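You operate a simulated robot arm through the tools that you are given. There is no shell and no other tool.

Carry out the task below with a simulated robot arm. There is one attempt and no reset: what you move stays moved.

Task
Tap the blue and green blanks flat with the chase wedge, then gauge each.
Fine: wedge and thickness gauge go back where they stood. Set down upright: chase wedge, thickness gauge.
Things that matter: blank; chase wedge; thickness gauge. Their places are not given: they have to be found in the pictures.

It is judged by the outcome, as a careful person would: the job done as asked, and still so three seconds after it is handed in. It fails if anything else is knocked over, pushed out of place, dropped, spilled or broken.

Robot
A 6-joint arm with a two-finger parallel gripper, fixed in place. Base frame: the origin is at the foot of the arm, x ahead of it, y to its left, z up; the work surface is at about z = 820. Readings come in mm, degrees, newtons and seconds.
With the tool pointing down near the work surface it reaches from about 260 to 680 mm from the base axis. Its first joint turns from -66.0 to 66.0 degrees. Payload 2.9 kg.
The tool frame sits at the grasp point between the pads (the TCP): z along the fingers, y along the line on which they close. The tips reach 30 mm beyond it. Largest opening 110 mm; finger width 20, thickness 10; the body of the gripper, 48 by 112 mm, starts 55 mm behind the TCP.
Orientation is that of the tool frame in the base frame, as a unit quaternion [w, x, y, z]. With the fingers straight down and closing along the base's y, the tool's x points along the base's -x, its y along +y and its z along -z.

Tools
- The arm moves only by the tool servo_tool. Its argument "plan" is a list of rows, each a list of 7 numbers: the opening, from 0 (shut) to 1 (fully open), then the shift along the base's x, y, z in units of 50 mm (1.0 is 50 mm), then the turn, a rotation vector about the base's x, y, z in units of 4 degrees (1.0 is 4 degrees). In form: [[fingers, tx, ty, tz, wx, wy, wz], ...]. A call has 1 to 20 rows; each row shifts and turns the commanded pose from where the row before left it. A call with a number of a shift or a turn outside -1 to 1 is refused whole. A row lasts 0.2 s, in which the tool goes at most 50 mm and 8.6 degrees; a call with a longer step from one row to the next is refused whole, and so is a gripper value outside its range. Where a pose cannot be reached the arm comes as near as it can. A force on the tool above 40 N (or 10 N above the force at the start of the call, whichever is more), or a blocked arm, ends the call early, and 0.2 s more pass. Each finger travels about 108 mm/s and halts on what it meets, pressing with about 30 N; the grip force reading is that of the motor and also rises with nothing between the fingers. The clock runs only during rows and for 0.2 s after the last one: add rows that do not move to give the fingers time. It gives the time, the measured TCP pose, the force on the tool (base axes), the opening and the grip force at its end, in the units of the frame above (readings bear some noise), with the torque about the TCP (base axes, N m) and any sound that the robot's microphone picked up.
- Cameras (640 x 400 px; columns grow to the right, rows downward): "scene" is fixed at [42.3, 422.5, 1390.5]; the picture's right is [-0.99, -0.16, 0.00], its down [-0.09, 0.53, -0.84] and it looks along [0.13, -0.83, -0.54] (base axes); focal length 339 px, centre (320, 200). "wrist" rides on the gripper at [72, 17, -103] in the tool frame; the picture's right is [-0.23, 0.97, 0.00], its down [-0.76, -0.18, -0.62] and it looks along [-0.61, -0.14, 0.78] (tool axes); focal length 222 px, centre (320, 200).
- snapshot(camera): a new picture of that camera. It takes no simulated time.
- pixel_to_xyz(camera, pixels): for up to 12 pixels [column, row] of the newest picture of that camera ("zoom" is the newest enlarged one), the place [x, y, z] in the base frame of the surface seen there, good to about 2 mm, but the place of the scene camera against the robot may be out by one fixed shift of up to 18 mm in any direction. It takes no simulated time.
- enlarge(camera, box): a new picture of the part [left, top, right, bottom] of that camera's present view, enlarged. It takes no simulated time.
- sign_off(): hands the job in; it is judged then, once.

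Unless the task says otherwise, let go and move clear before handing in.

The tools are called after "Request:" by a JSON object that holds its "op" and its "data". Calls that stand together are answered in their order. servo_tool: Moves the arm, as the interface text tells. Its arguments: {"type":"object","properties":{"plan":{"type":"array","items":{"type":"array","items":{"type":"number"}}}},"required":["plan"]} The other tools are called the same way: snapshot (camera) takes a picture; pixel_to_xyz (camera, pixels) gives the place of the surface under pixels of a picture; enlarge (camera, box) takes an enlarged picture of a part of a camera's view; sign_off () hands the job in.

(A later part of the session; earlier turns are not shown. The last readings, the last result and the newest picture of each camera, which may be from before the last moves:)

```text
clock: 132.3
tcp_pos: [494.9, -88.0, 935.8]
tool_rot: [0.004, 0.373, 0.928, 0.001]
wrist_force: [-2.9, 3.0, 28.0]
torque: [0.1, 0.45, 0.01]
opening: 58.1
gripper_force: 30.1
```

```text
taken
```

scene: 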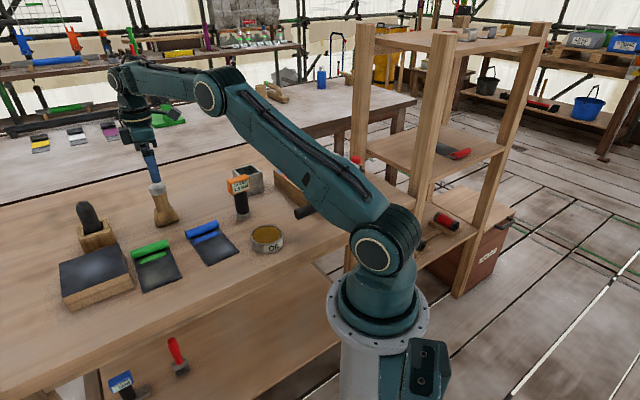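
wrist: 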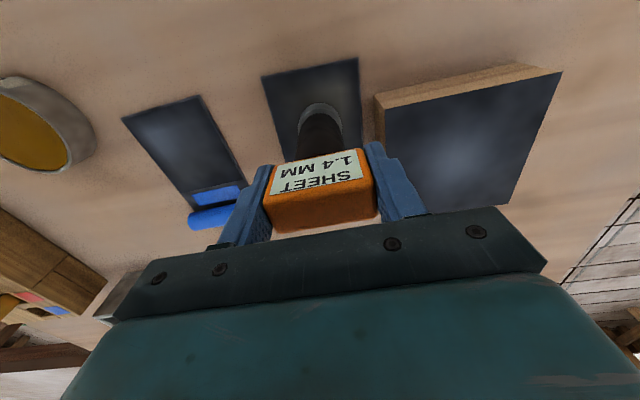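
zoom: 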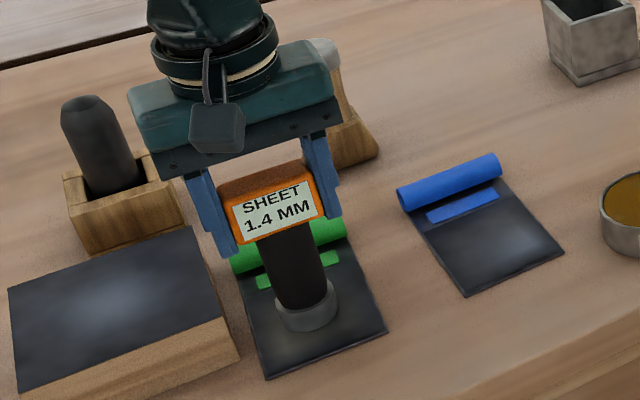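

Green reads 1.4 MM. I also notice green's panel sheen now looks greyer than blue's, unlike at the start, so I'll lift the gauge away and compare both panels closely.

Request:
{"op": "servo_tool", "data": {"plan": [[0, 0, 0, 0.5, 0, 0, 0], [0, 0, 0, 0.7, 0, 0, 0], [0, -0.4, -0.85, 0, 0, 0, 0], [0, -0.4, -0.85, 0, 0, 0, 0], [0, -0.4, -0.85, 0, 0, 0, 0], [0, -0.4, -0.85, 0, 0, 0, 0], [0, -0.4, -0.85, 0, 0, 0, 0], [0, -0.36, -0.68, 0, 0, 0, 0], [0, 0, 0, 0, 0, 0, 0]]}}

Request:
{"op": "enlarge", "data": {"camera": "scene", "box": [130, 235, 190, 295]}}

Request:
{"op": "enlarge", "data": {"camera": "scene", "box": [185, 215, 245, 275]}}

Request:
{"op": "enlarge", "data": {"camera": "scene", "box": [40, 160, 200, 320]}}

Request:
{"op": "snapshot", "data": {"camera": "scene"}}

```text
clock: 134.3
tcp_pos: [374.7, -336.8, 990.2]
tool_rot: [0.0, 0.373, 0.928, 0.0]
wrist_force: [-0.7, -0.2, -2.3]
torque: [-0.01, -0.02, -0.02]
opening: 57.7
gripper_force: 30.0
```

```text
6.67 times, centred on (160, 265) of scene
```

zoom: 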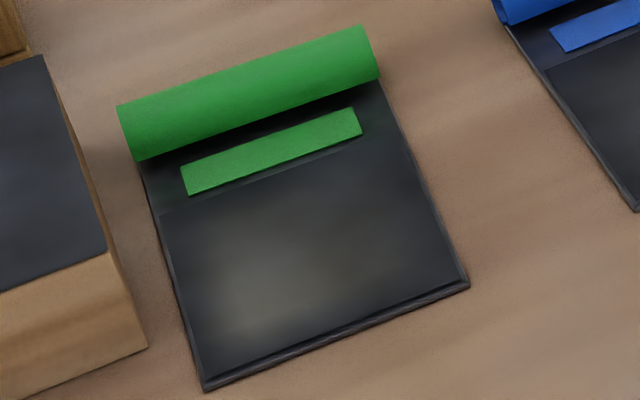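

```text
6.67 times, centred on (215, 245) of scene
```

zoom: 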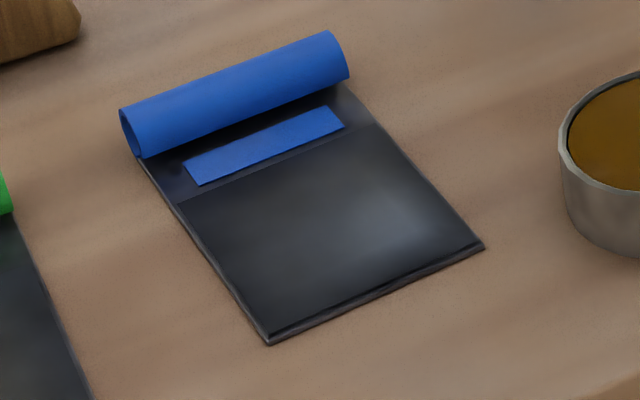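

```text
2.50 times, centred on (120, 240) of scene
```

zoom: 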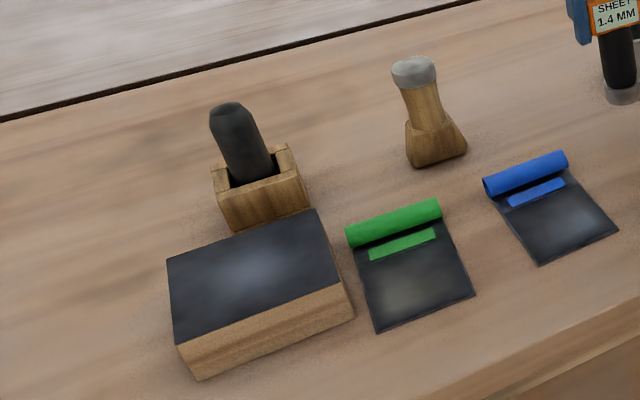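

```text
taken
```

scene: 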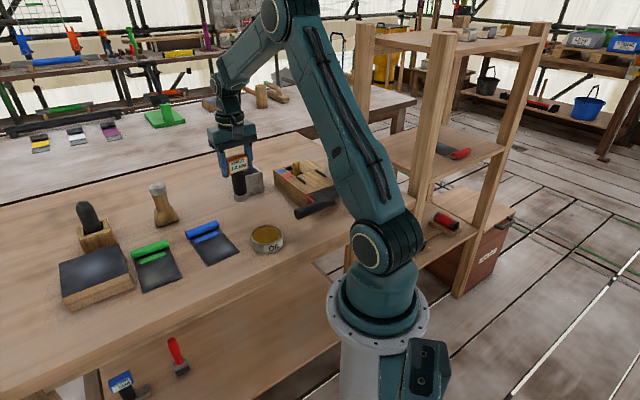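

Comparing with the crops taken from the same arm pose, green's panel has lost its bluish sheen and become evenly dull, while blue still has a bluish spot at zoom (390,225). So tapping does change the panels gradually, and blue needs more. First I'll set the gauge back home.

Request:
{"op": "servo_tool", "data": {"plan": [[0, 0.02, 0.02, -0.5, 0, 0, 0], [0, 0, 0, -0.5, 0, 0, 0], [0, 0, 0, -0.12, 0, 0, 0], [0, 0, 0, -0.04, 0, 0, 0], [0, 0, 0, 0, 0, 0, 0]]}}

Request:
{"op": "servo_tool", "data": {"plan": [[0, 0, 0, -0.03, 0, 0, 0], [0, 0, 0, 0, 0, 0, 0]]}}

```text
clock: 135.5
tcp_pos: [377.6, -335.9, 934.1]
tool_rot: [0.0, 0.374, 0.928, 0.0]
wrist_force: [0.6, -0.9, -1.3]
torque: [0.02, -0.02, 0.02]
opening: 57.9
gripper_force: 29.4
```

```text
clock: 136.1
tcp_pos: [376.1, -335.6, 933.5]
tool_rot: [-0.001, 0.373, 0.928, 0.001]
wrist_force: [0.4, 0.5, -2.0]
torque: [0.02, 0.01, 0.01]
opening: 57.6
gripper_force: 30.4
```

Request:
{"op": "servo_tool", "data": {"plan": [[0, 0, 0, -0.03, 0, 0, 0], [0, 0, 0, -0.02, 0, 0, 0], [0, 0, 0, 0, 0, 0, 0]]}}

Request:
{"op": "servo_tool", "data": {"plan": [[0, 0, 0, -0.02, 0, 0, 0], [0, 0, 0, 0, 0, 0, 0]]}}

```text
clock: 136.9
tcp_pos: [376.6, -333.6, 929.9]
tool_rot: [0.0, 0.374, 0.927, 0.001]
wrist_force: [0.6, -0.8, -0.6]
torque: [-0.02, -0.02, -0.03]
opening: 57.5
gripper_force: 30.5
```

```text
clock: 137.5
tcp_pos: [376.1, -334.8, 929.7]
tool_rot: [0.001, 0.374, 0.927, 0.0]
wrist_force: [0.0, -0.1, 0.6]
torque: [0.02, 0.05, -0.02]
opening: 57.7
gripper_force: 30.0
```

It is just touching at z 929.7. I'll lower 1 mm more, release and rise.

Request:
{"op": "servo_tool", "data": {"plan": [[0, 0, 0, -0.02, 0, 0, 0], [0, 0, 0, 0, 0, 0, 0], [0.6, 0, 0, 0, 0, 0, 0], [0.75, 0, 0, 0, 0, 0, 0], [1, 0, 0, 0, 0, 0, 0], [1, 0, 0, 0.4, 0, 0, 0], [1, 0, 0, 0.8, 0, 0, 0], [1, 0, 0, 0.8, 0, 0, 0], [1, 0, 0, 0.6, 0, 0, 0], [1, 0, 0, 0, 0, 0, 0]]}}

Request:
{"op": "snapshot", "data": {"camera": "wrist"}}

Request:
{"op": "snapshot", "data": {"camera": "scene"}}

```text
clock: 139.7
tcp_pos: [379.9, -331.7, 1060.9]
tool_rot: [0.0, 0.374, 0.927, 0.001]
wrist_force: [-0.2, 0.0, 0.7]
torque: [-0.02, 0.0, -0.01]
opening: 109.7
gripper_force: 0.0
```

```text
taken
```

wrist: 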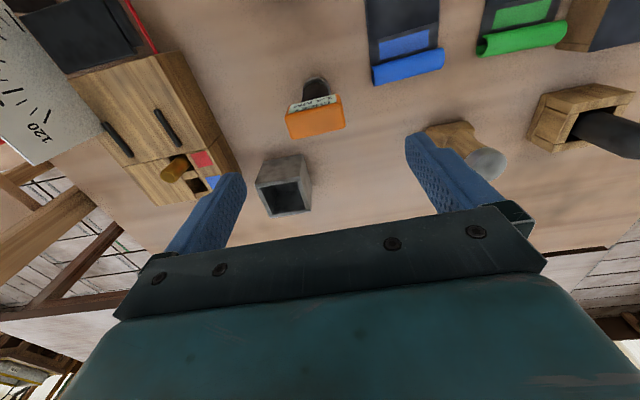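

```text
taken
```

scene: 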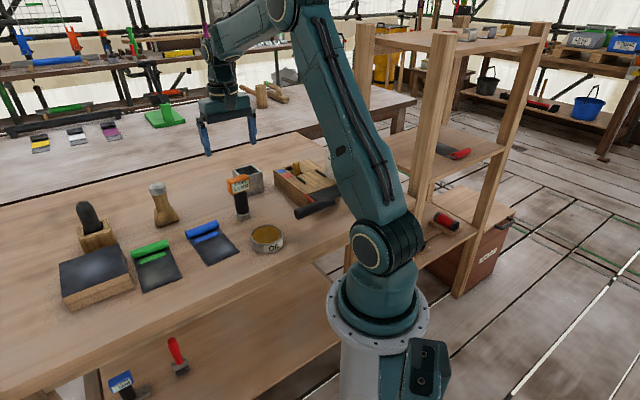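

The gauge is upright in its place again. I'll move up where the wrist camera can see both panels from above and compare their surfaces.

Request:
{"op": "servo_tool", "data": {"plan": [[1, 0.3, 0.5, 0.4, 0, 0, 0], [1, 0.5, 0.7, 0.4, 0, 0, 0], [1, 0.5, 0.8, 0, 0, 0, 0], [1, 0.4, 0.7, 0, 0, 0, 0], [1, 0, 0, 0, 0, 0, 0]]}}

Request:
{"op": "snapshot", "data": {"camera": "wrist"}}

Request:
{"op": "enlarge", "data": {"camera": "wrist", "box": [200, 0, 440, 140]}}

Request:
{"op": "enlarge", "data": {"camera": "scene", "box": [130, 220, 250, 300]}}

```text
clock: 140.9
tcp_pos: [459.5, -202.3, 1099.4]
tool_rot: [0.001, 0.374, 0.927, 0.0]
wrist_force: [0.2, 0.8, -0.2]
torque: [0.0, -0.01, 0.01]
opening: 110.0
gripper_force: 0.1
```

```text
taken
```

wrist: 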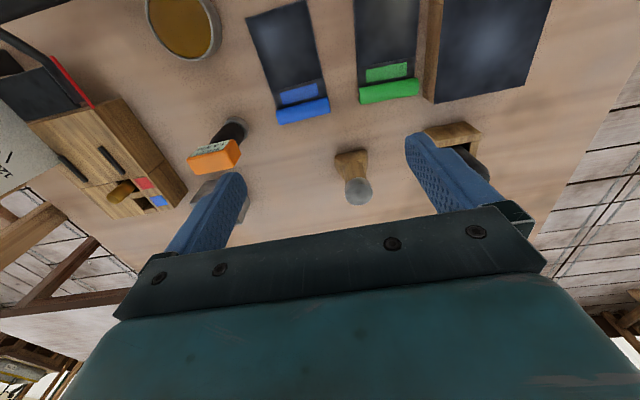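

```text
2.67 times, centred on (320, 70) of wrist
```

zoom: 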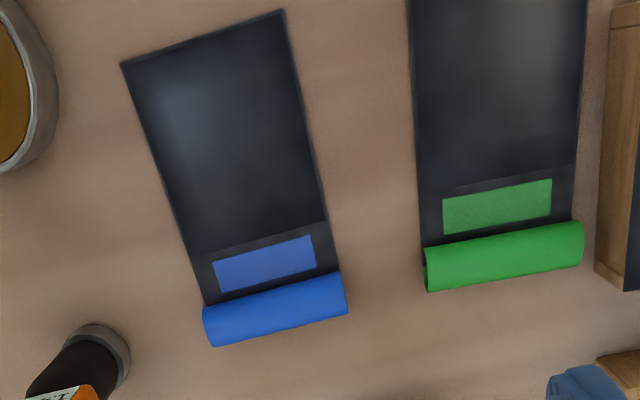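

```text
5.00 times, centred on (190, 260) of scene
```

zoom: 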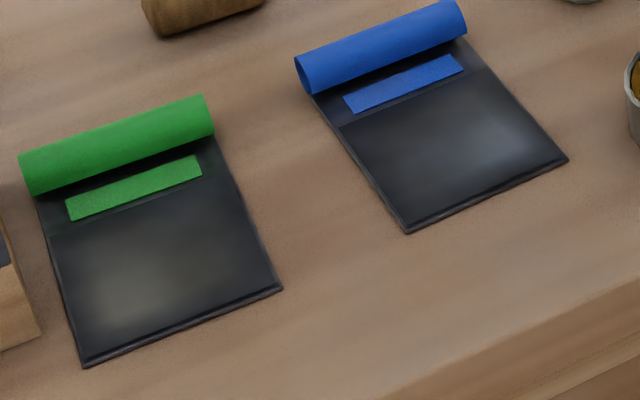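

Both cameras show the spots are on the surface itself: blue still has a bluish patch at wrist (269,42) / scene-zoom (495,140), while green's is gone and only a dull grey remains. I'll locate these spots precisely.

Request:
{"op": "pixel_to_xyz", "data": {"camera": "wrist", "pixels": [[269, 42], [290, 40], [265, 30], [280, 60], [391, 33], [247, 19], [306, 3], [322, 78], [272, 90], [378, 12], [401, 60], [340, 105]]}}

Request:
{"op": "pixel_to_xyz", "data": {"camera": "zoom", "pixels": [[495, 140], [440, 155], [140, 285], [120, 260]]}}

Request:
{"op": "enlarge", "data": {"camera": "wrist", "box": [240, 0, 340, 110]}}

Request:
{"op": "enlarge", "data": {"camera": "wrist", "box": [340, 0, 440, 110]}}

```text
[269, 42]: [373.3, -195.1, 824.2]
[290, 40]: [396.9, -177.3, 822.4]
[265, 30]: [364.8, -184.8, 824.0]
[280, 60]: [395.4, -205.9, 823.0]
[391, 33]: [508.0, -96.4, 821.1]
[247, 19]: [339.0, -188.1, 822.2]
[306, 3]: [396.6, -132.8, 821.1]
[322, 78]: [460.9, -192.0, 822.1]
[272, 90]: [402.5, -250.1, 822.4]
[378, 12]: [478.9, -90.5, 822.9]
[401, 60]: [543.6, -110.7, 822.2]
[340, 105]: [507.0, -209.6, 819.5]
```

```text
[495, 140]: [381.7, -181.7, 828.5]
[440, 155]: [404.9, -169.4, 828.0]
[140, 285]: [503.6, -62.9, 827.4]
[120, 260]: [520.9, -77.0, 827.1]
```

```text
3.64 times, centred on (290, 55) of wrist
```

zoom: 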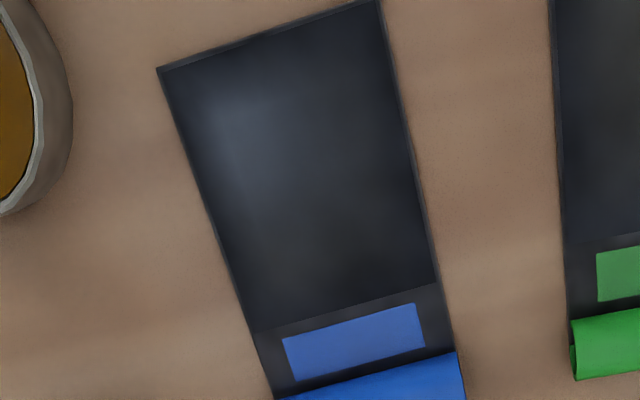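

```text
3.64 times, centred on (390, 55) of wrist
```

zoom: 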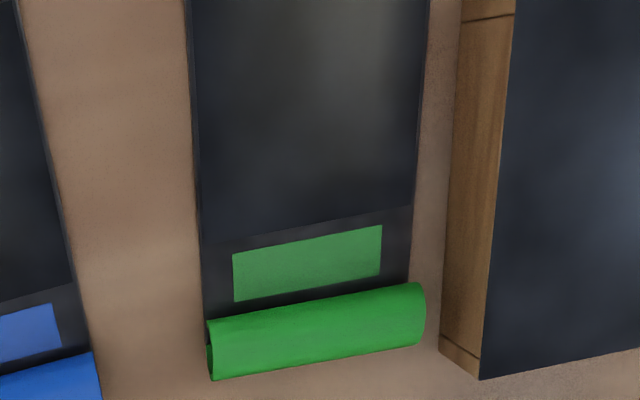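

I'll check whether the untouched block's spot sits at the same place in both cameras, which tells whether these spots are on the surface or just reflections.

Request:
{"op": "pixel_to_xyz", "data": {"camera": "wrist", "pixels": [[490, 35], [480, 45], [437, 103], [525, 85], [549, 3]]}}

Request:
{"op": "enlarge", "data": {"camera": "wrist", "box": [420, 0, 580, 120]}}

Request:
{"op": "enlarge", "data": {"camera": "scene", "box": [50, 230, 140, 320]}}

```text
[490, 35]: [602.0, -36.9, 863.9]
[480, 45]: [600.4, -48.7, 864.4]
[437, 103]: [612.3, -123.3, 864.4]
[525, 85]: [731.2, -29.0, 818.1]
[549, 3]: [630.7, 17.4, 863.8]
```

```text
3.33 times, centred on (500, 60) of wrist
```

zoom: 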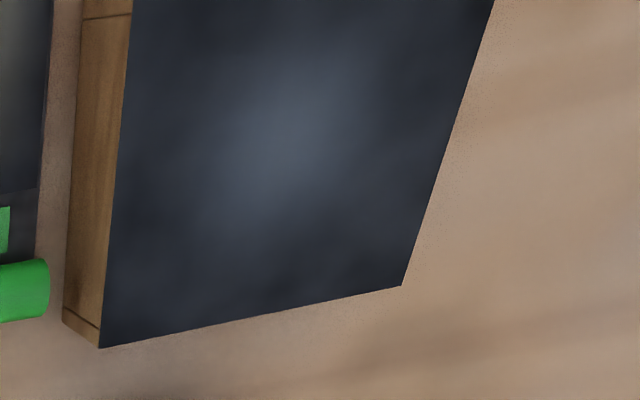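

```text
4.44 times, centred on (95, 275) of scene
```

zoom: 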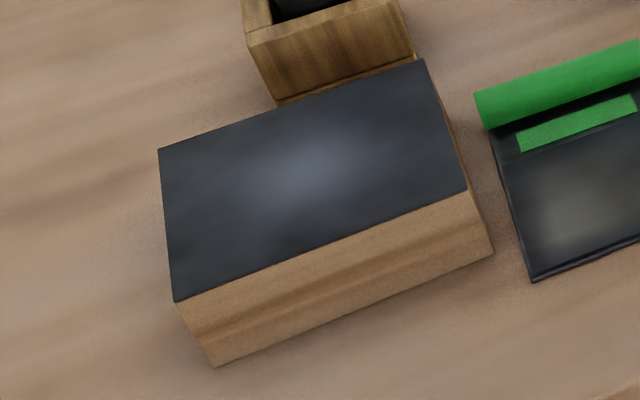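

The untouched block has its own fixed sheen, so these are surface marks. Blue's bluish mark at (373,-195) reads about 1.5 mm higher than around it, so it is likely the bump to be tapped flat; green's original mark near (519,-88) got flattened when I tapped there. I'll fetch the wedge again and tap right on blue's bump.

Request:
{"op": "servo_tool", "data": {"plan": [[1, 0.11, -0.071, 0, 0, 0, 1], [1, 0.11, -0.071, 0, 0, 0, 1], [1, 0.11, -0.071, 0, 0, 0, 1], [1, 0.11, -0.071, 0, 0, 0, 1], [1, 0.11, -0.071, 0, 0, 0, 1], [1, 0.11, -0.071, 0, 0, 0, 1], [1, 0.11, -0.071, 0, 0, 0, 1], [1, 0.11, -0.071, 0, 0, 0, 1], [1, 0.11, -0.071, 0, 0, 0, 1], [1, 0.11, -0.071, 0, 0, 0, 1], [1, 0.11, -0.071, 0, 0, 0, 1], [1, 0.11, -0.071, 0, 0, 0, 1], [1, 0.11, -0.071, 0, 0, 0, 1], [1, 0.11, -0.071, 0, 0, 0, 1], [1, 0.11, -0.071, 0, 0, 0, 1], [1, 0.11, -0.071, 0, 0, 0, 1], [1, 0.11, -0.071, 0, 0, 0, 1], [1, 0.11, -0.071, 0, 0, 0, 1], [1, 0.11, -0.071, 0, 0, 0, 1], [1, 0.11, -0.071, 0, 0, 0, 1]]}}

Request:
{"op": "servo_tool", "data": {"plan": [[1, 0.11, -0.071, -0.5, 0, 0, 1], [1, 0, 0, -0.7, 0, 0, 0], [1, 0, 0, -0.6, 0, 0, 0], [1, 0, 0, 0, 0, 0, 0]]}}

Request:
{"op": "snapshot", "data": {"camera": "wrist"}}

Request:
{"op": "enlarge", "data": {"camera": "wrist", "box": [270, 80, 370, 170]}}

```text
clock: 145.1
tcp_pos: [572.2, -271.1, 1099.5]
tool_rot: [-0.001, -0.31, 0.951, 0.002]
wrist_force: [0.7, -0.7, 0.1]
torque: [0.03, 0.02, 0.01]
opening: 110.2
gripper_force: 0.1
```

```text
clock: 146.1
tcp_pos: [574.9, -274.1, 1008.9]
tool_rot: [-0.001, -0.343, 0.939, 0.001]
wrist_force: [1.0, -0.3, -0.7]
torque: [0.01, 0.02, 0.02]
opening: 109.7
gripper_force: 0.1
```

```text
taken
```

wrist: 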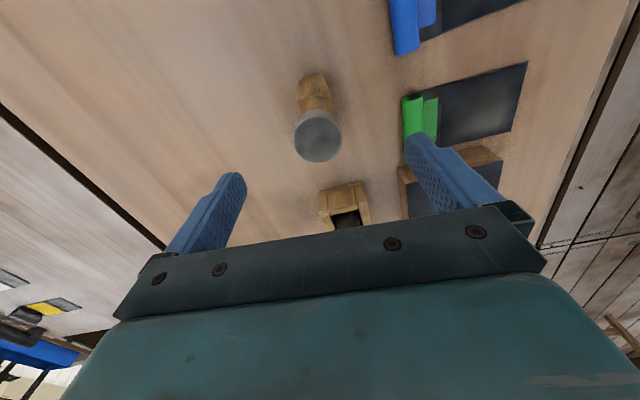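

```text
4.44 times, centred on (320, 125) of wrist
```

zoom: 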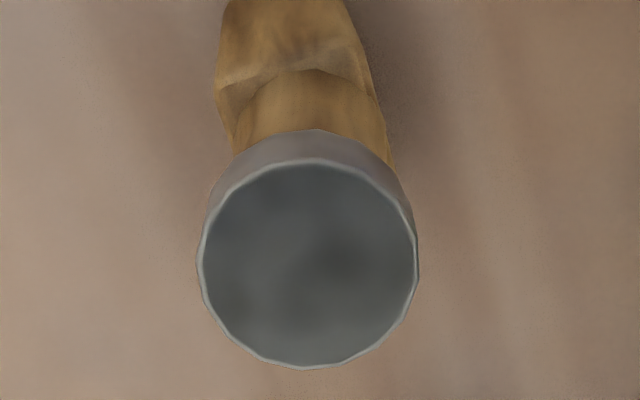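

The wedge cap's centre is at wrist pixel (318,140), and I'll get its position before gripping.

Request:
{"op": "pixel_to_xyz", "data": {"camera": "wrist", "pixels": [[318, 140], [296, 140], [340, 140]]}}

Request:
{"op": "servo_tool", "data": {"plan": [[1, 0.02, -0.05, -0.5, 0, 0, 0], [1, 0, 0, -0.7, 0, 0, 0], [1, 0, 0, -0.7, 0, 0, 0], [1, 0, 0, -0.46, 0, 0, 0], [1, 0, 0, 0, 0, 0, 0], [0.7, 0, 0, 0, 0, 0, 0], [0.5, 0, 0, 0, 0, 0, 0], [0.3, 0, 0, 0, 0, 0, 0], [0.15, 0, 0, 0, 0, 0, 0], [0, 0, 0, 0, 0, 0, 0], [0, 0, 0, 0, 0, 0, 0], [0, 0, 0, 0, 0, 0, 0]]}}

```text
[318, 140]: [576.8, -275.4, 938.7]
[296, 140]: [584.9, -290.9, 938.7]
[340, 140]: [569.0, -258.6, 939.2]
```

```text
clock: 148.7
tcp_pos: [576.7, -277.0, 890.6]
tool_rot: [0.0, -0.343, 0.939, 0.0]
wrist_force: [0.3, -0.5, 0.6]
torque: [0.06, 0.01, -0.01]
opening: 39.4
gripper_force: 30.0
```

The wedge is exactly home-positioned and gripped at TCP (576.7,-277.0,890.6). I'll carry it to above blue's bump at (373.5,-195).

Request:
{"op": "servo_tool", "data": {"plan": [[0, 0, 0, 0.4, 0, 0, 0], [0, 0, 0, 0.8, 0, 0, 0], [0, 0, 0, 0.6, 0, 0, 0.5], [0, -0.7, 0.26, 0, 0, 0, 0.5], [0, -0.9, 0.36, 0, 0, 0, 0.5], [0, -0.9, 0.36, 0, 0, 0, 0], [0, -0.9, 0.36, 0, 0, 0, 0], [0, -0.66, 0.28, 0, 0, 0, 0], [0, 0, 0, -0.6, 0, 0, 0], [0, 0, 0, -0.7, 0, 0, 0], [0, 0, 0, 0, 0, 0, 0], [0, 0, 0, 0, 0, 0, 0]]}}

Request:
{"op": "snapshot", "data": {"camera": "wrist"}}

Request:
{"op": "enlarge", "data": {"camera": "scene", "box": [130, 160, 270, 280]}}

```text
clock: 151.3
tcp_pos: [375.7, -197.1, 918.0]
tool_rot: [0.0, -0.391, 0.92, 0.001]
wrist_force: [-0.1, -0.7, -0.7]
torque: [0.02, -0.04, 0.0]
opening: 39.1
gripper_force: 30.1
```

```text
taken
```

wrist: 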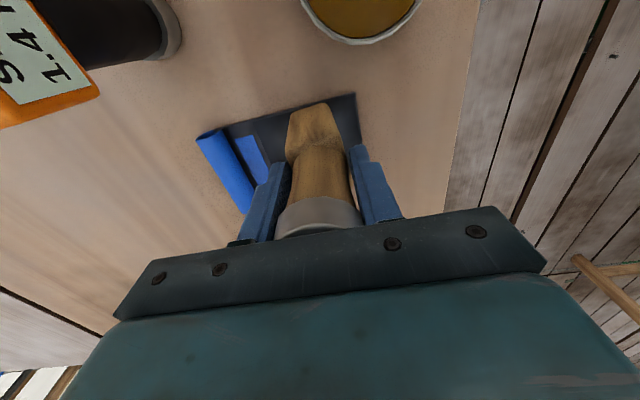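

```text
3.33 times, centred on (200, 220) of scene
```

zoom: 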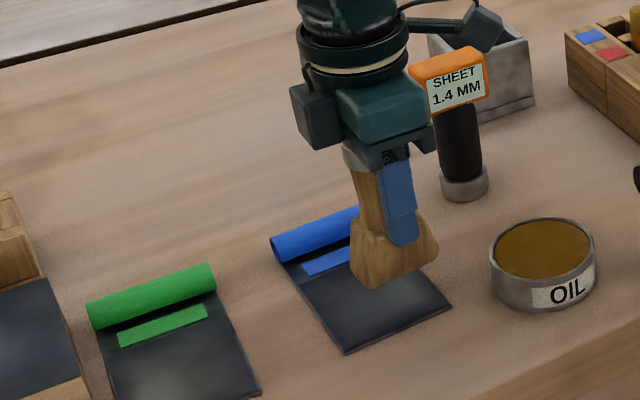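

The foot is over the bluish patch. I'll tap here three times with modest force.

Request:
{"op": "servo_tool", "data": {"plan": [[0, -0.03, 0.03, -0.2, 0, 0, 0], [0, 0, 0, -0.36, 0, 0, 0], [0, 0, 0, 0, 0, 0, 0]]}}

Request:
{"op": "servo_tool", "data": {"plan": [[0, 0, 0, 0.36, 0, 0, 0], [0, 0, 0, 0, 0, 0, 0], [0, 0, 0, -0.38, 0, 0, 0], [0, 0, 0, 0, 0, 0, 0], [0, 0, 0, 0.36, 0, 0, 0], [0, 0, 0, 0, 0, 0, 0], [0, 0, 0, -0.38, 0, 0, 0], [0, 0, 0, 0, 0, 0, 0]]}}

Request:
{"op": "servo_tool", "data": {"plan": [[0, 0, 0, 0.6, 0, 0, 0], [0, 0, 0, 0.8, 0, 0, 0], [0, 0.5, -0.3, 0.4, 0, 0, 0], [0, 0.8, -0.4, 0, 0, 0, 0], [0, 0.8, -0.3, 0, 0, 0, 0], [0, 0, 0, 0, 0, 0, 0]]}}

Request:
{"op": "enlarge", "data": {"camera": "scene", "box": [130, 220, 250, 300]}}

```text
clock: 152.1
tcp_pos: [374.5, -194.5, 890.8]
tool_rot: [0.002, -0.392, 0.92, -0.001]
wrist_force: [-1.9, 1.2, 30.5]
torque: [0.23, 0.16, 0.02]
opening: 39.6
gripper_force: 30.5
```

```text
clock: 153.9
tcp_pos: [375.7, -193.6, 889.5]
tool_rot: [0.001, -0.392, 0.92, -0.001]
wrist_force: [-7.6, 3.9, 38.0]
torque: [0.32, 0.38, -0.01]
opening: 39.3
gripper_force: 29.9
```

```text
clock: 155.3
tcp_pos: [480.6, -243.7, 980.1]
tool_rot: [-0.001, -0.392, 0.92, 0.002]
wrist_force: [0.2, 0.4, -1.3]
torque: [0.02, 0.01, 0.03]
opening: 39.0
gripper_force: 30.5
```

```text
5.00 times, centred on (190, 260) of scene
```

zoom: 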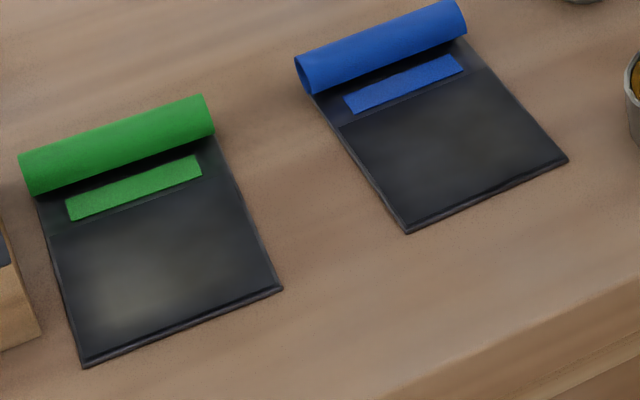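

The bluish mark on blue is gone: its panel is now evenly dull. Green still shows a faint lighter spot at zoom (140,285), near (496,-77), so I'll tap there and at its original mark (517,-90) to make sure.

Request:
{"op": "servo_tool", "data": {"plan": [[0, 0.05, 0.8, 0, 0, 0, -0.3], [0, 0.08, 0.9, 0, 0, 0, 0], [0, 0.1, 0.9, 0, 0, 0, 0], [0, 0.08, 0.73, 0, 0, 0, 0], [0, 0, 0, -0.7, 0, 0, 0], [0, 0, 0, -0.7, 0, 0, 0], [0, 0, 0, 0, 0, 0, 0]]}}

Request:
{"op": "servo_tool", "data": {"plan": [[0, 0, 0, -0.12, 0, 0, 0], [0, 0, 0, -0.36, 0, 0, 0], [0, 0, 0, 0, 0, 0, 0]]}}

```text
clock: 156.9
tcp_pos: [496.4, -75.0, 905.2]
tool_rot: [-0.001, -0.382, 0.924, 0.0]
wrist_force: [0.0, 0.3, -0.4]
torque: [-0.01, 0.01, -0.01]
opening: 39.3
gripper_force: 29.9
```

```text
clock: 157.5
tcp_pos: [496.0, -74.5, 888.3]
tool_rot: [0.003, -0.383, 0.924, 0.0]
wrist_force: [-0.3, -0.3, 5.7]
torque: [0.06, 0.03, -0.05]
opening: 39.4
gripper_force: 29.7
stopped in row 3: the force on the tool passed its limit at 51 N (the readings are from after the stop); the commanded pose is now the measured one
```

A 51 N tap landed on green's lighter spot. I'll add two more there, then two at (517,-90).

Request:
{"op": "servo_tool", "data": {"plan": [[0, 0, 0, 0.34, 0, 0, 0], [0, 0, 0, 0, 0, 0, 0], [0, 0, 0, -0.4, 0, 0, 0], [0, 0, 0, 0, 0, 0, 0], [0, 0, 0, 0.4, 0, 0, 0], [0, 0, 0, 0, 0, 0, 0], [0, 0, 0, -0.4, 0, 0, 0], [0, 0, 0, 0, 0, 0, 0]]}}

Request:
{"op": "servo_tool", "data": {"plan": [[0, 0, 0, 0.4, 0, 0, 0], [0, 0.42, -0.3, 0, 0, 0, 0], [0, 0, 0, 0, 0, 0, 0], [0, 0, 0, -0.4, 0, 0, 0], [0, 0, 0, 0, 0, 0, 0], [0, 0, 0, 0.4, 0, 0, 0], [0, 0, 0, 0, 0, 0, 0], [0, 0, 0, -0.4, 0, 0, 0], [0, 0, 0, 0, 0, 0, 0]]}}

Request:
{"op": "servo_tool", "data": {"plan": [[0, 0, 0, 0.6, 0, 0, 0], [0, 0, 0, 0.9, 0, 0, 0], [0, 0, -0.8, 0.3, 0, 0, 0], [0, 0, -0.9, 0, 0, 0, 0], [0, 0, -0.9, 0, 0, 0, 0], [0, 0, 0, 0, 0, 0, 0]]}}

Request:
{"op": "enlarge", "data": {"camera": "scene", "box": [130, 220, 250, 300]}}

```text
clock: 159.3
tcp_pos: [496.2, -74.7, 887.2]
tool_rot: [0.002, -0.382, 0.924, -0.001]
wrist_force: [-12.9, -0.3, 38.1]
torque: [0.07, 0.84, 0.03]
opening: 39.1
gripper_force: 29.9
```

```text
clock: 161.3
tcp_pos: [517.5, -89.9, 888.8]
tool_rot: [0.003, -0.382, 0.924, 0.0]
wrist_force: [-16.2, 2.5, 46.9]
torque: [0.2, 0.98, 0.03]
opening: 39.5
gripper_force: 30.0
```

```text
clock: 162.7
tcp_pos: [514.6, -219.7, 974.7]
tool_rot: [0.001, -0.381, 0.925, 0.001]
wrist_force: [-0.4, -0.5, -2.2]
torque: [-0.01, 0.01, 0.0]
opening: 39.1
gripper_force: 30.2
```

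```text
5.00 times, centred on (190, 260) of scene
```

zoom: 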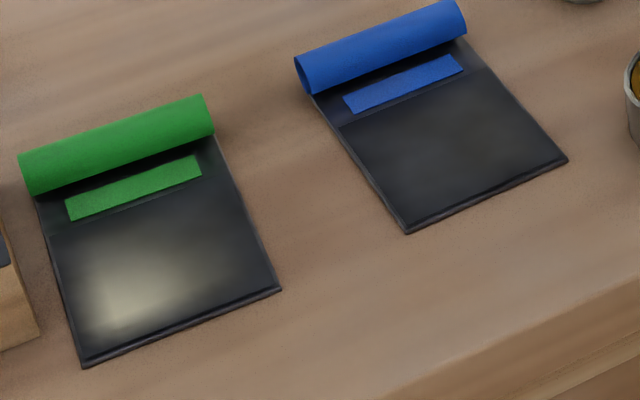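

Blue looks even, but green's spot has turned brighter and yellowish at zoom (125,290) after the extra taps, so I must stop hitting it until I understand this. I'll measure heights across both panels.

Request:
{"op": "pixel_to_xyz", "data": {"camera": "zoom", "pixels": [[125, 290], [120, 280], [130, 300], [90, 260], [170, 300], [210, 270], [150, 240], [200, 230], [100, 330], [90, 290], [240, 290], [160, 270]]}}

Request:
{"op": "pixel_to_xyz", "data": {"camera": "zoom", "pixels": [[460, 150], [495, 140], [490, 150], [420, 140], [400, 180], [450, 190], [520, 160], [480, 110], [430, 210], [380, 150], [540, 155], [500, 130]]}}

Request:
{"op": "snapshot", "data": {"camera": "wrist"}}

Request:
{"op": "enlarge", "data": {"camera": "scene", "box": [130, 235, 190, 295]}}

```text
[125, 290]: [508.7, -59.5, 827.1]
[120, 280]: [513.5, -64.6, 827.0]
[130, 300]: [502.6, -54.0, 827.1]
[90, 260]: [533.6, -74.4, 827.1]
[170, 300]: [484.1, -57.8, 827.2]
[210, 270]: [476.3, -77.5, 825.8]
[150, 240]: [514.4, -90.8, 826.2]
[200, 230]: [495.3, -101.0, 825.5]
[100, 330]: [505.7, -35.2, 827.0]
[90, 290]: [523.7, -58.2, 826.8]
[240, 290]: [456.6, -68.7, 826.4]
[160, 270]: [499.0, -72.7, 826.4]
```

```text
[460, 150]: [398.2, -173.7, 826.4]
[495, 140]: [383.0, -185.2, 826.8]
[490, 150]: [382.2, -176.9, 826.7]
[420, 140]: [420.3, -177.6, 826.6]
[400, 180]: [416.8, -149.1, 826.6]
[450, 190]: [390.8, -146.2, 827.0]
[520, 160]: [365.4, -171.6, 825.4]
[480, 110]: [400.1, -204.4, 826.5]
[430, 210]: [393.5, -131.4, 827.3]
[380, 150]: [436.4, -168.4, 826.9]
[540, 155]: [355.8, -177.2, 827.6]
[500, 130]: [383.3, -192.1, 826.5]
```

```text
taken
```

wrist: 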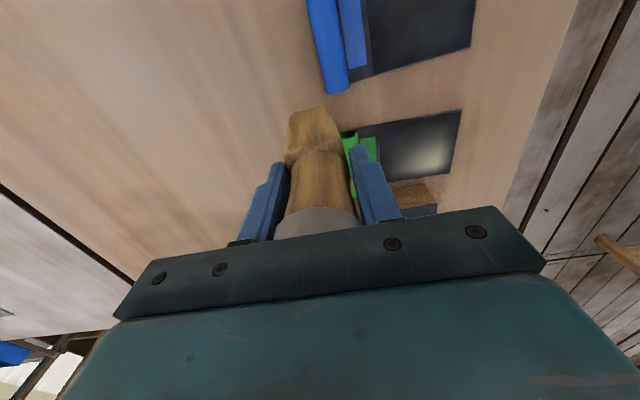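

```text
6.67 times, centred on (160, 265) of scene
```

zoom: 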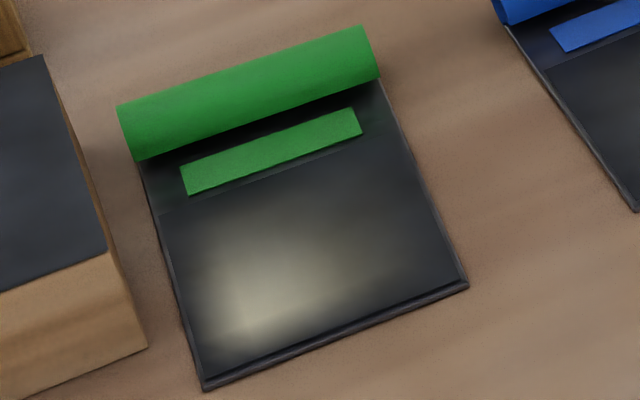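

Green's panel interior reads about 1–2 mm lower than it did before tapping, so the panels do deform. I'll sample heights densely (repeat queries average the noise) before touching anything again.

Request:
{"op": "pixel_to_xyz", "data": {"camera": "zoom", "pixels": [[190, 240], [250, 220], [310, 200], [370, 180], [200, 290], [260, 270], [320, 250], [380, 230], [215, 350], [280, 330], [350, 305], [430, 280]]}}

Request:
{"op": "pixel_to_xyz", "data": {"camera": "zoom", "pixels": [[190, 240], [250, 220], [310, 200], [370, 180], [200, 290], [260, 270], [320, 250], [380, 230], [215, 350], [280, 330], [350, 305], [430, 280]]}}

Request:
{"op": "pixel_to_xyz", "data": {"camera": "zoom", "pixels": [[180, 225], [190, 330], [210, 375], [320, 335], [455, 275], [420, 210], [390, 140], [285, 165], [270, 270], [270, 270], [300, 290], [240, 290]]}}

Request:
{"op": "enlarge", "data": {"camera": "scene", "box": [185, 215, 245, 275]}}

Request:
{"op": "pixel_to_xyz", "data": {"camera": "zoom", "pixels": [[200, 210], [260, 185], [310, 160], [360, 140], [230, 250], [290, 225], [350, 200], [400, 175], [270, 315], [330, 290], [400, 260], [460, 240]]}}

Request:
{"op": "pixel_to_xyz", "data": {"camera": "zoom", "pixels": [[200, 210], [260, 185], [310, 160], [360, 140], [230, 250], [290, 225], [350, 200], [400, 175], [270, 315], [330, 290], [400, 260], [460, 240]]}}

```text
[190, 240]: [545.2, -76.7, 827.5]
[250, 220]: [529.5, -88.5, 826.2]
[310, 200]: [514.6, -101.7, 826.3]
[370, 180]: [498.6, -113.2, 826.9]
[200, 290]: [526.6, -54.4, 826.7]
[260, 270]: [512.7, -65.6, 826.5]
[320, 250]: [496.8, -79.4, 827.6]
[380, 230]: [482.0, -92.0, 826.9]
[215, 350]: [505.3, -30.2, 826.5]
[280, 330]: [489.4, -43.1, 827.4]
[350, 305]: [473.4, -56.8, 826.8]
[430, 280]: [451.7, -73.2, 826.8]
```

```text
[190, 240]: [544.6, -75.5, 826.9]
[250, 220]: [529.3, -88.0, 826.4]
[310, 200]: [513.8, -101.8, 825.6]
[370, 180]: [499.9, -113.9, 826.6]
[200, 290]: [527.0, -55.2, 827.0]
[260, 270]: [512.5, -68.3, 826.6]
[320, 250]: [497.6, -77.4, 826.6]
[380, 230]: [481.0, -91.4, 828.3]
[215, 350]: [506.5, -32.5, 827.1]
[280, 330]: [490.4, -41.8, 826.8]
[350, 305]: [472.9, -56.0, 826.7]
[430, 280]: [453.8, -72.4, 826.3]
```

```text
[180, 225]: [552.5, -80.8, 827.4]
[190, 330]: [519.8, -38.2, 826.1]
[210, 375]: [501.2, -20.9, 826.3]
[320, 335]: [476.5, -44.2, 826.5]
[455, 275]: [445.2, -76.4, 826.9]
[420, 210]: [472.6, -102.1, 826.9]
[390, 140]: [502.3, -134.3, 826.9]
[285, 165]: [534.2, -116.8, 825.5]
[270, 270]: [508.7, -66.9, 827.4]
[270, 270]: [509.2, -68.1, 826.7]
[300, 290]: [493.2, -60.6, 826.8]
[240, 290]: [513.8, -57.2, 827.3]
```

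```text
6.67 times, centred on (215, 245) of scene
```

zoom: 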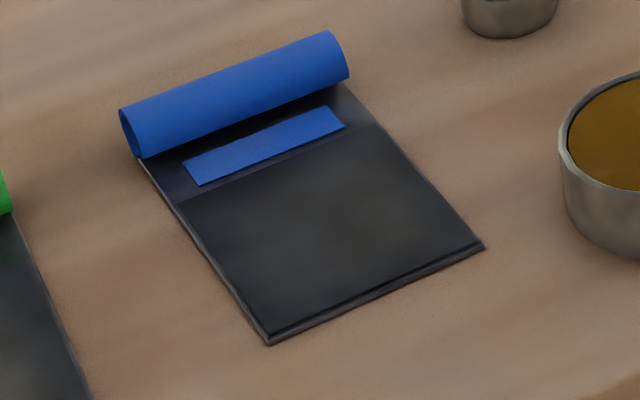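

```text
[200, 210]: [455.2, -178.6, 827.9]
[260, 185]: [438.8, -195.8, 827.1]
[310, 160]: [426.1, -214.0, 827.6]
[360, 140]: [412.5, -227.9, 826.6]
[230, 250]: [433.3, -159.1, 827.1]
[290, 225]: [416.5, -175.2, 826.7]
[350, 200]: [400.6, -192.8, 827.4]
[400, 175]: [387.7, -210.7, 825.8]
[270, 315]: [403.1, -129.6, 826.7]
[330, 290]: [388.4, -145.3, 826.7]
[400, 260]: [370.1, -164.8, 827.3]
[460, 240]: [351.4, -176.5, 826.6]
```

```text
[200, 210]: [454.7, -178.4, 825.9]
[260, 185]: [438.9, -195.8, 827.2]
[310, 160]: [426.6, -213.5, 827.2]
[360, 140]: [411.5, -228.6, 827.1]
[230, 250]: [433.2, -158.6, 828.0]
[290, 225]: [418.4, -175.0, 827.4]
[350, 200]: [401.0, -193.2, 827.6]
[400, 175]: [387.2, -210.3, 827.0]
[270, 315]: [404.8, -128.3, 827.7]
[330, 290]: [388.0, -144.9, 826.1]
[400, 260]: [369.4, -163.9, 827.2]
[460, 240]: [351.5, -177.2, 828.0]
```

Heights show both panels geometrically flat within noise, so the spots are shading. I'll check where green's bright spot lies seen from the wrist camera, and look at it there.

Request:
{"op": "pixel_to_xyz", "data": {"camera": "wrist", "pixels": [[430, 160], [425, 150], [435, 165], [440, 155], [400, 50]]}}

Request:
{"op": "enlarge", "data": {"camera": "wrist", "box": [340, 90, 480, 190]}}

Request:
{"op": "enlarge", "data": {"camera": "wrist", "box": [340, 0, 500, 90]}}

```text
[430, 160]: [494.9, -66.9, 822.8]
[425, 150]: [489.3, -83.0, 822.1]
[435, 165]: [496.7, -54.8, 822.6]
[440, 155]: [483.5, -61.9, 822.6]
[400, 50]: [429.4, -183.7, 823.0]
```

```text
4.00 times, centred on (410, 140) of wrist
```

zoom: 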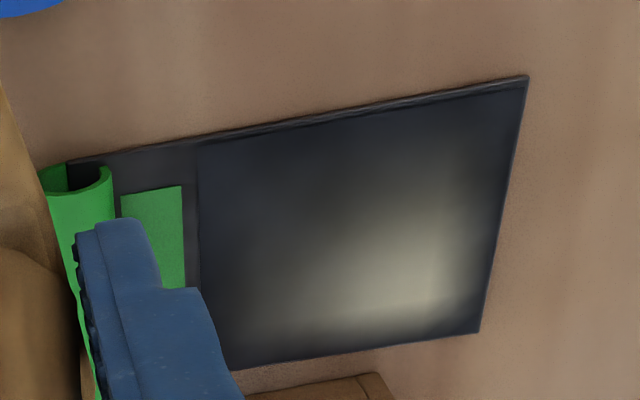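

```text
4.00 times, centred on (420, 45) of wrist
```

zoom: 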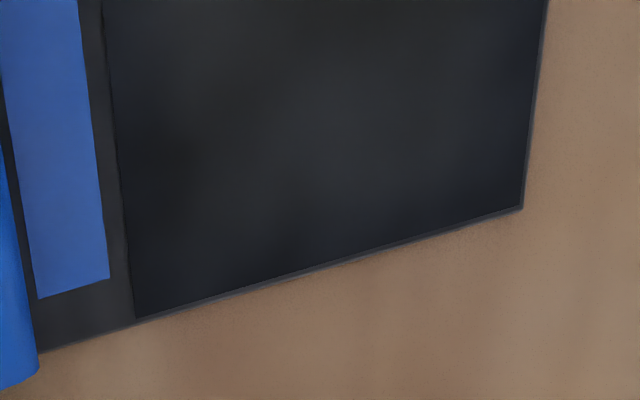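

I'll average repeated depth samples at a few points on green to find out if its panel is now domed or dished.

Request:
{"op": "enlarge", "data": {"camera": "scene", "box": [130, 235, 190, 295]}}

Request:
{"op": "pixel_to_xyz", "data": {"camera": "zoom", "pixels": [[285, 205], [285, 205], [285, 205], [285, 205], [285, 205], [285, 205], [310, 262], [310, 262], [310, 262], [310, 262], [310, 262], [310, 262]]}}

Request:
{"op": "pixel_to_xyz", "data": {"camera": "zoom", "pixels": [[332, 322], [332, 322], [332, 322], [332, 322], [332, 322], [332, 322], [200, 305], [200, 305], [200, 305], [200, 305], [200, 305], [200, 305]]}}

Request:
{"op": "pixel_to_xyz", "data": {"camera": "zoom", "pixels": [[428, 225], [428, 225], [428, 225], [428, 225], [428, 225], [428, 225], [255, 285], [255, 285], [255, 285], [255, 285], [255, 285], [255, 285]]}}

Request:
{"op": "pixel_to_xyz", "data": {"camera": "zoom", "pixels": [[285, 205], [285, 205], [285, 205], [310, 262], [310, 262], [310, 262], [255, 285], [255, 285], [255, 285], [332, 322], [332, 322], [332, 322]]}}

```text
6.67 times, centred on (160, 265) of scene
```

zoom: 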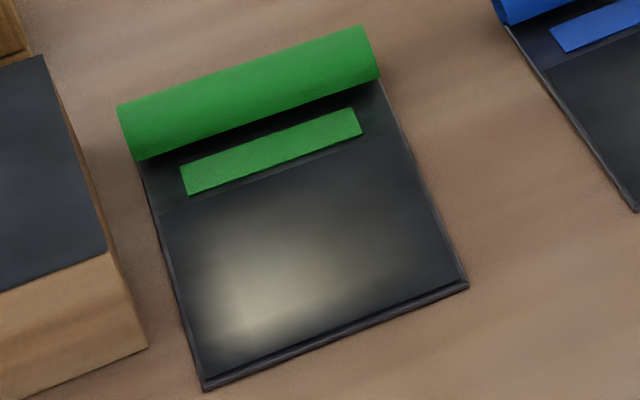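

```text
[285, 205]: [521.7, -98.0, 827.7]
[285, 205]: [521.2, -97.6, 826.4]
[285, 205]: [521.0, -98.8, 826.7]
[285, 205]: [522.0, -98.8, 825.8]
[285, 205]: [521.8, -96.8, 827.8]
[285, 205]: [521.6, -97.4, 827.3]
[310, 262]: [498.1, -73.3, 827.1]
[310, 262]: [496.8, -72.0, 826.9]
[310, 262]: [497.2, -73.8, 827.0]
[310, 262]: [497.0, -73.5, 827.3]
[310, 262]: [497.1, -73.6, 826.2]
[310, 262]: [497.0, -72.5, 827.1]
```

```text
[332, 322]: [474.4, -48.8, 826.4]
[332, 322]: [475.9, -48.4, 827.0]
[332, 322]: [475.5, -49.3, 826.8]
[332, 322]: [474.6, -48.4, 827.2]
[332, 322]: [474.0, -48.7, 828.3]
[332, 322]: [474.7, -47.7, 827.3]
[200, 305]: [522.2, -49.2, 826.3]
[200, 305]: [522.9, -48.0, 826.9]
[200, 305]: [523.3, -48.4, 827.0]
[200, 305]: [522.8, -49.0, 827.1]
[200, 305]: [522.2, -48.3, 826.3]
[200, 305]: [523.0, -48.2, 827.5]
```

```text
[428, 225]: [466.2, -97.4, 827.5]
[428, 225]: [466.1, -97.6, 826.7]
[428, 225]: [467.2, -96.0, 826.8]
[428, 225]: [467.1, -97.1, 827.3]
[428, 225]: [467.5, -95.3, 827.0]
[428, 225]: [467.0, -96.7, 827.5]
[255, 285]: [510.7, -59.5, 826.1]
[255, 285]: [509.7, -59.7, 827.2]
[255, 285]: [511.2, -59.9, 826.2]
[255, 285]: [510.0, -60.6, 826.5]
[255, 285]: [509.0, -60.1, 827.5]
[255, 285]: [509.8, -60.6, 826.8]
```

```text
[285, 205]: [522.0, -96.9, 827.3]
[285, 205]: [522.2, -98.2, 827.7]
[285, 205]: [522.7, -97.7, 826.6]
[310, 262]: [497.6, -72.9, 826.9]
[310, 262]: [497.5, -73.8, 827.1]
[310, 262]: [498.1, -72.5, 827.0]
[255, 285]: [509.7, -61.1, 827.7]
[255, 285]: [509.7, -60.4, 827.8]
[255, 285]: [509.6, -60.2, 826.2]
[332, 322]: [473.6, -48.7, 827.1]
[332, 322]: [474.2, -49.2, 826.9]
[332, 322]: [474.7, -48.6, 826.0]
```

Depth shows both panels flat to about 0.2 mm, and earlier samples did show 1–2 mm bumps exactly at the bluish marks (green 829.1 vs 827; blue 828.5 vs 827), which are gone now. To understand green's warm sheen I'll tap once or twice at a different corner of green, near (461,-86), and see how it responds.

Request:
{"op": "servo_tool", "data": {"plan": [[0, -0.2, 0.8, 0, 0, 0, 0], [0, -0.3, 0.8, 0, 0, 0, 0], [0, -0.3, 0.6, 0, 0, 0, 0], [0, -0.28, 0.48, 0, 0, 0, 0], [0, 0, 0, -0.7, 0, 0, 0], [0, 0, 0, -0.7, 0, 0, 0], [0, 0, 0, 0, 0, 0, 0]]}}

Request:
{"op": "enlarge", "data": {"camera": "scene", "box": [90, 180, 230, 300]}}

```text
clock: 164.3
tcp_pos: [463.1, -82.0, 904.7]
tool_rot: [0.001, -0.382, 0.924, 0.001]
wrist_force: [0.9, -0.1, -1.4]
torque: [-0.02, 0.0, -0.01]
opening: 39.2
gripper_force: 30.7
```

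```text
3.33 times, centred on (160, 240) of scene
```

zoom: 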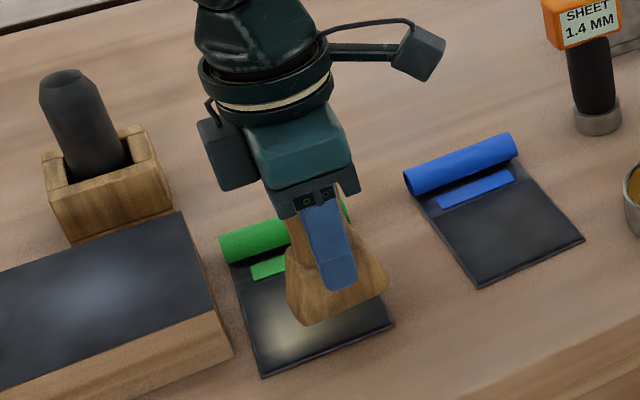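

The foot is over green's far corner on the other side from the bright spot. I'll give two taps and step aside to look.

Request:
{"op": "servo_tool", "data": {"plan": [[0, 0, 0, -0.4, 0, 0, 0], [0, 0, 0, 0, 0, 0, 0], [0, 0, 0, 0.4, 0, 0, 0], [0, 0, 0, 0, 0, 0, 0], [0, 0, 0, -0.4, 0, 0, 0], [0, 0, 0, 0, 0, 0, 0]]}}

Request:
{"op": "servo_tool", "data": {"plan": [[0, 0, 0, 0.6, 0, 0, 0], [0, 0, 0, 0.9, 0, 0, 0], [0, 0.28, -0.7, 0.2, 0, 0, 0], [0, 0.4, -0.9, 0, 0, 0, 0], [0, 0.4, -0.9, 0, 0, 0, 0], [0, 0, 0, 0, 0, 0, 0]]}}

Request:
{"op": "enlarge", "data": {"camera": "scene", "box": [130, 220, 250, 300]}}

```text
clock: 164.9
tcp_pos: [464.1, -84.6, 889.2]
tool_rot: [0.003, -0.382, 0.924, 0.0]
wrist_force: [-0.8, 0.5, 5.2]
torque: [0.09, 0.1, 0.01]
opening: 39.1
gripper_force: 30.7
stopped in row 2: the force on the tool passed its limit at 43 N (the readings are from after the stop); the commanded pose is now the measured one
```

```text
clock: 166.3
tcp_pos: [520.9, -209.3, 973.0]
tool_rot: [0.001, -0.382, 0.924, 0.001]
wrist_force: [0.0, 0.2, -1.6]
torque: [-0.02, -0.02, 0.0]
opening: 39.0
gripper_force: 30.1
```

```text
5.00 times, centred on (190, 260) of scene
```

zoom: 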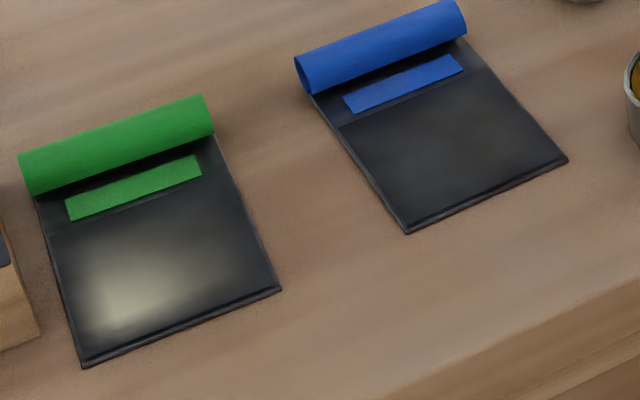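

The warm sheen on green spread slightly toward the new tap, so it marks where taps have worked the metal rather than a loss of flatness in depth. I'll check its position from the wrist camera again to understand it.

Request:
{"op": "pixel_to_xyz", "data": {"camera": "zoom", "pixels": [[125, 285], [125, 285], [170, 265], [460, 150]]}}

Request:
{"op": "snapshot", "data": {"camera": "wrist"}}

Request:
{"op": "enlarge", "data": {"camera": "wrist", "box": [320, 80, 480, 190]}}

Request:
{"op": "enlarge", "data": {"camera": "scene", "box": [40, 230, 130, 310]}}

```text
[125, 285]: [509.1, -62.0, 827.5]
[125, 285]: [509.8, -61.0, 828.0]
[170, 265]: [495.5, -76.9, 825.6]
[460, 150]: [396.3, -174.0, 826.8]
```

```text
taken
```

wrist: 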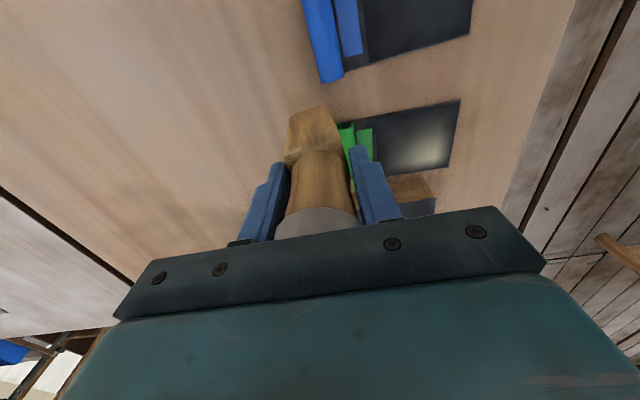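

```text
3.64 times, centred on (400, 135) of wrist
```

zoom: 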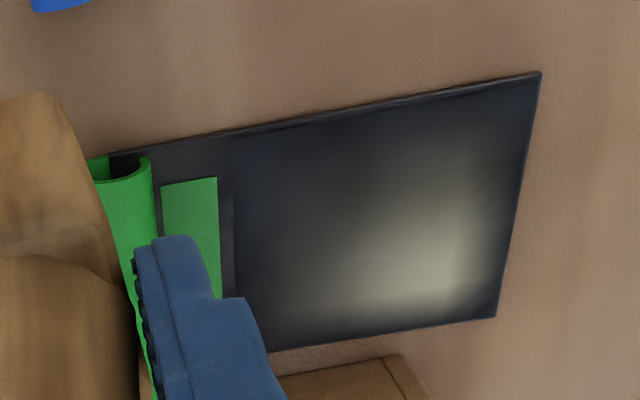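

```text
5.00 times, centred on (85, 270) of scene
```

zoom: 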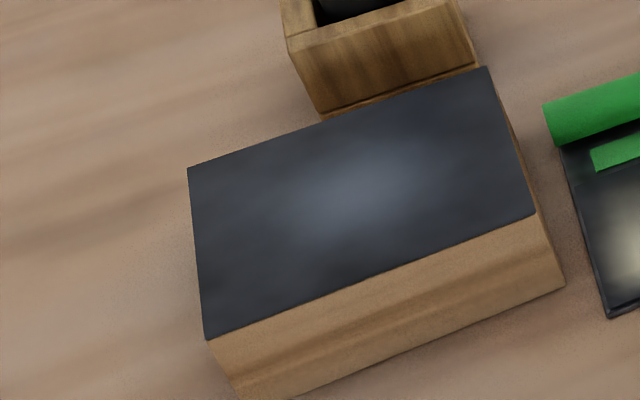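

Request:
{"op": "pixel_to_xyz", "data": {"camera": "wrist", "pixels": [[430, 150], [430, 150], [425, 145], [436, 155], [430, 140], [461, 101], [447, 166]]}}

Request:
{"op": "enlarge", "data": {"camera": "wrist", "box": [320, 0, 500, 90]}}

```text
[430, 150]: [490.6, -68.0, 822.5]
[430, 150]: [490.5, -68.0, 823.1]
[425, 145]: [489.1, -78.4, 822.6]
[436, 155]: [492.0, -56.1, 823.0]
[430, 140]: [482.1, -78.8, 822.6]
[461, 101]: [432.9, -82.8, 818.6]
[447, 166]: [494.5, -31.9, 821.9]
```

```text
3.56 times, centred on (410, 45) of wrist
```

zoom: 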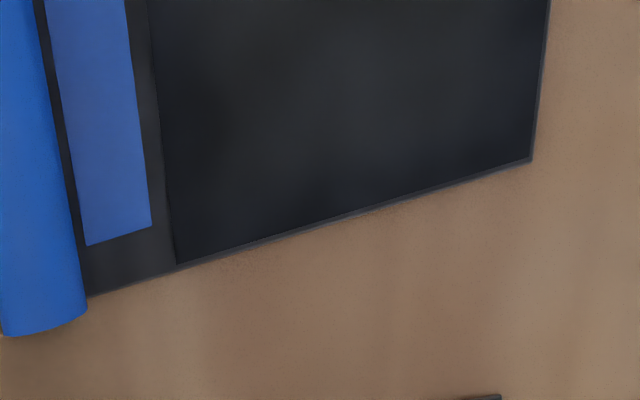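

The sheen is painted on the surface where taps concentrated, while the depth samples say both bumps are gone and both panels are flat, with no dent. That's the job; I'll stop tapping and bring the wedge home.

Request:
{"op": "servo_tool", "data": {"plan": [[0, 0.3, -0.3, 0.2, 0, 0, -0.6], [0, 0.4, -0.5, 0, 0, 0, -0.6], [0, 0.42, -0.54, 0, 0, 0, 0], [0, 0, 0, 0, 0, 0, 0], [0, 0, 0, 0, 0, 0, 0]]}}

```text
clock: 167.5
tcp_pos: [574.2, -275.5, 983.6]
tool_rot: [0.003, -0.344, 0.939, 0.0]
wrist_force: [-0.2, -0.3, -0.7]
torque: [0.01, 0.02, -0.03]
opening: 39.2
gripper_force: 30.3
```

Above home at (574,-275.5), yaw 40°. I'll nudge 2 mm in x and lower to just above the bench.

Request:
{"op": "servo_tool", "data": {"plan": [[0, 0.03, -0.01, -0.7, 0.01, 0.05, 0], [0, 0, 0, -0.7, 0, 0, 0], [0, 0, 0, -0.4, 0, 0, 0], [0, 0, 0, -0.1, 0, 0, 0], [0, 0, 0, 0, 0, 0, 0]]}}

Request:
{"op": "servo_tool", "data": {"plan": [[0, 0, 0, -0.025, 0, 0, 0], [0, 0, 0, -0.025, 0, 0, 0], [0, 0, 0, 0, 0, 0, 0]]}}

```text
clock: 168.7
tcp_pos: [574.6, -276.7, 889.2]
tool_rot: [0.001, -0.344, 0.939, 0.0]
wrist_force: [0.7, 0.3, -1.9]
torque: [0.0, 0.0, -0.01]
opening: 39.1
gripper_force: 29.7
```

```text
clock: 169.5
tcp_pos: [573.8, -277.8, 887.0]
tool_rot: [0.001, -0.344, 0.939, 0.001]
wrist_force: [0.0, -0.2, -2.1]
torque: [-0.01, -0.02, 0.01]
opening: 39.6
gripper_force: 30.0
```

Readings average x≈574.2, so I'll nudge +2.5 mm in x and +1 mm in y, then lower the last bit.

Request:
{"op": "servo_tool", "data": {"plan": [[0, 0.05, 0.02, 0, 0, 0, 0], [0, 0, 0, -0.025, 0, 0, 0], [0, 0, 0, -0.02, 0, 0, 0], [0, 0, 0, 0, 0, 0, 0]]}}

Request:
{"op": "servo_tool", "data": {"plan": [[0, 0, 0, -0.02, 0, 0, 0], [0, 0, 0, 0, 0, 0, 0]]}}

```text
clock: 170.5
tcp_pos: [576.0, -278.0, 884.8]
tool_rot: [0.002, -0.344, 0.939, 0.001]
wrist_force: [-2.3, 3.7, 6.3]
torque: [0.33, -0.14, 0.07]
opening: 39.2
gripper_force: 30.1
```

```text
clock: 171.1
tcp_pos: [576.5, -276.4, 885.4]
tool_rot: [0.002, -0.344, 0.939, 0.001]
wrist_force: [-5.4, 4.5, 22.1]
torque: [0.57, 0.17, 0.05]
opening: 39.2
gripper_force: 30.0
```

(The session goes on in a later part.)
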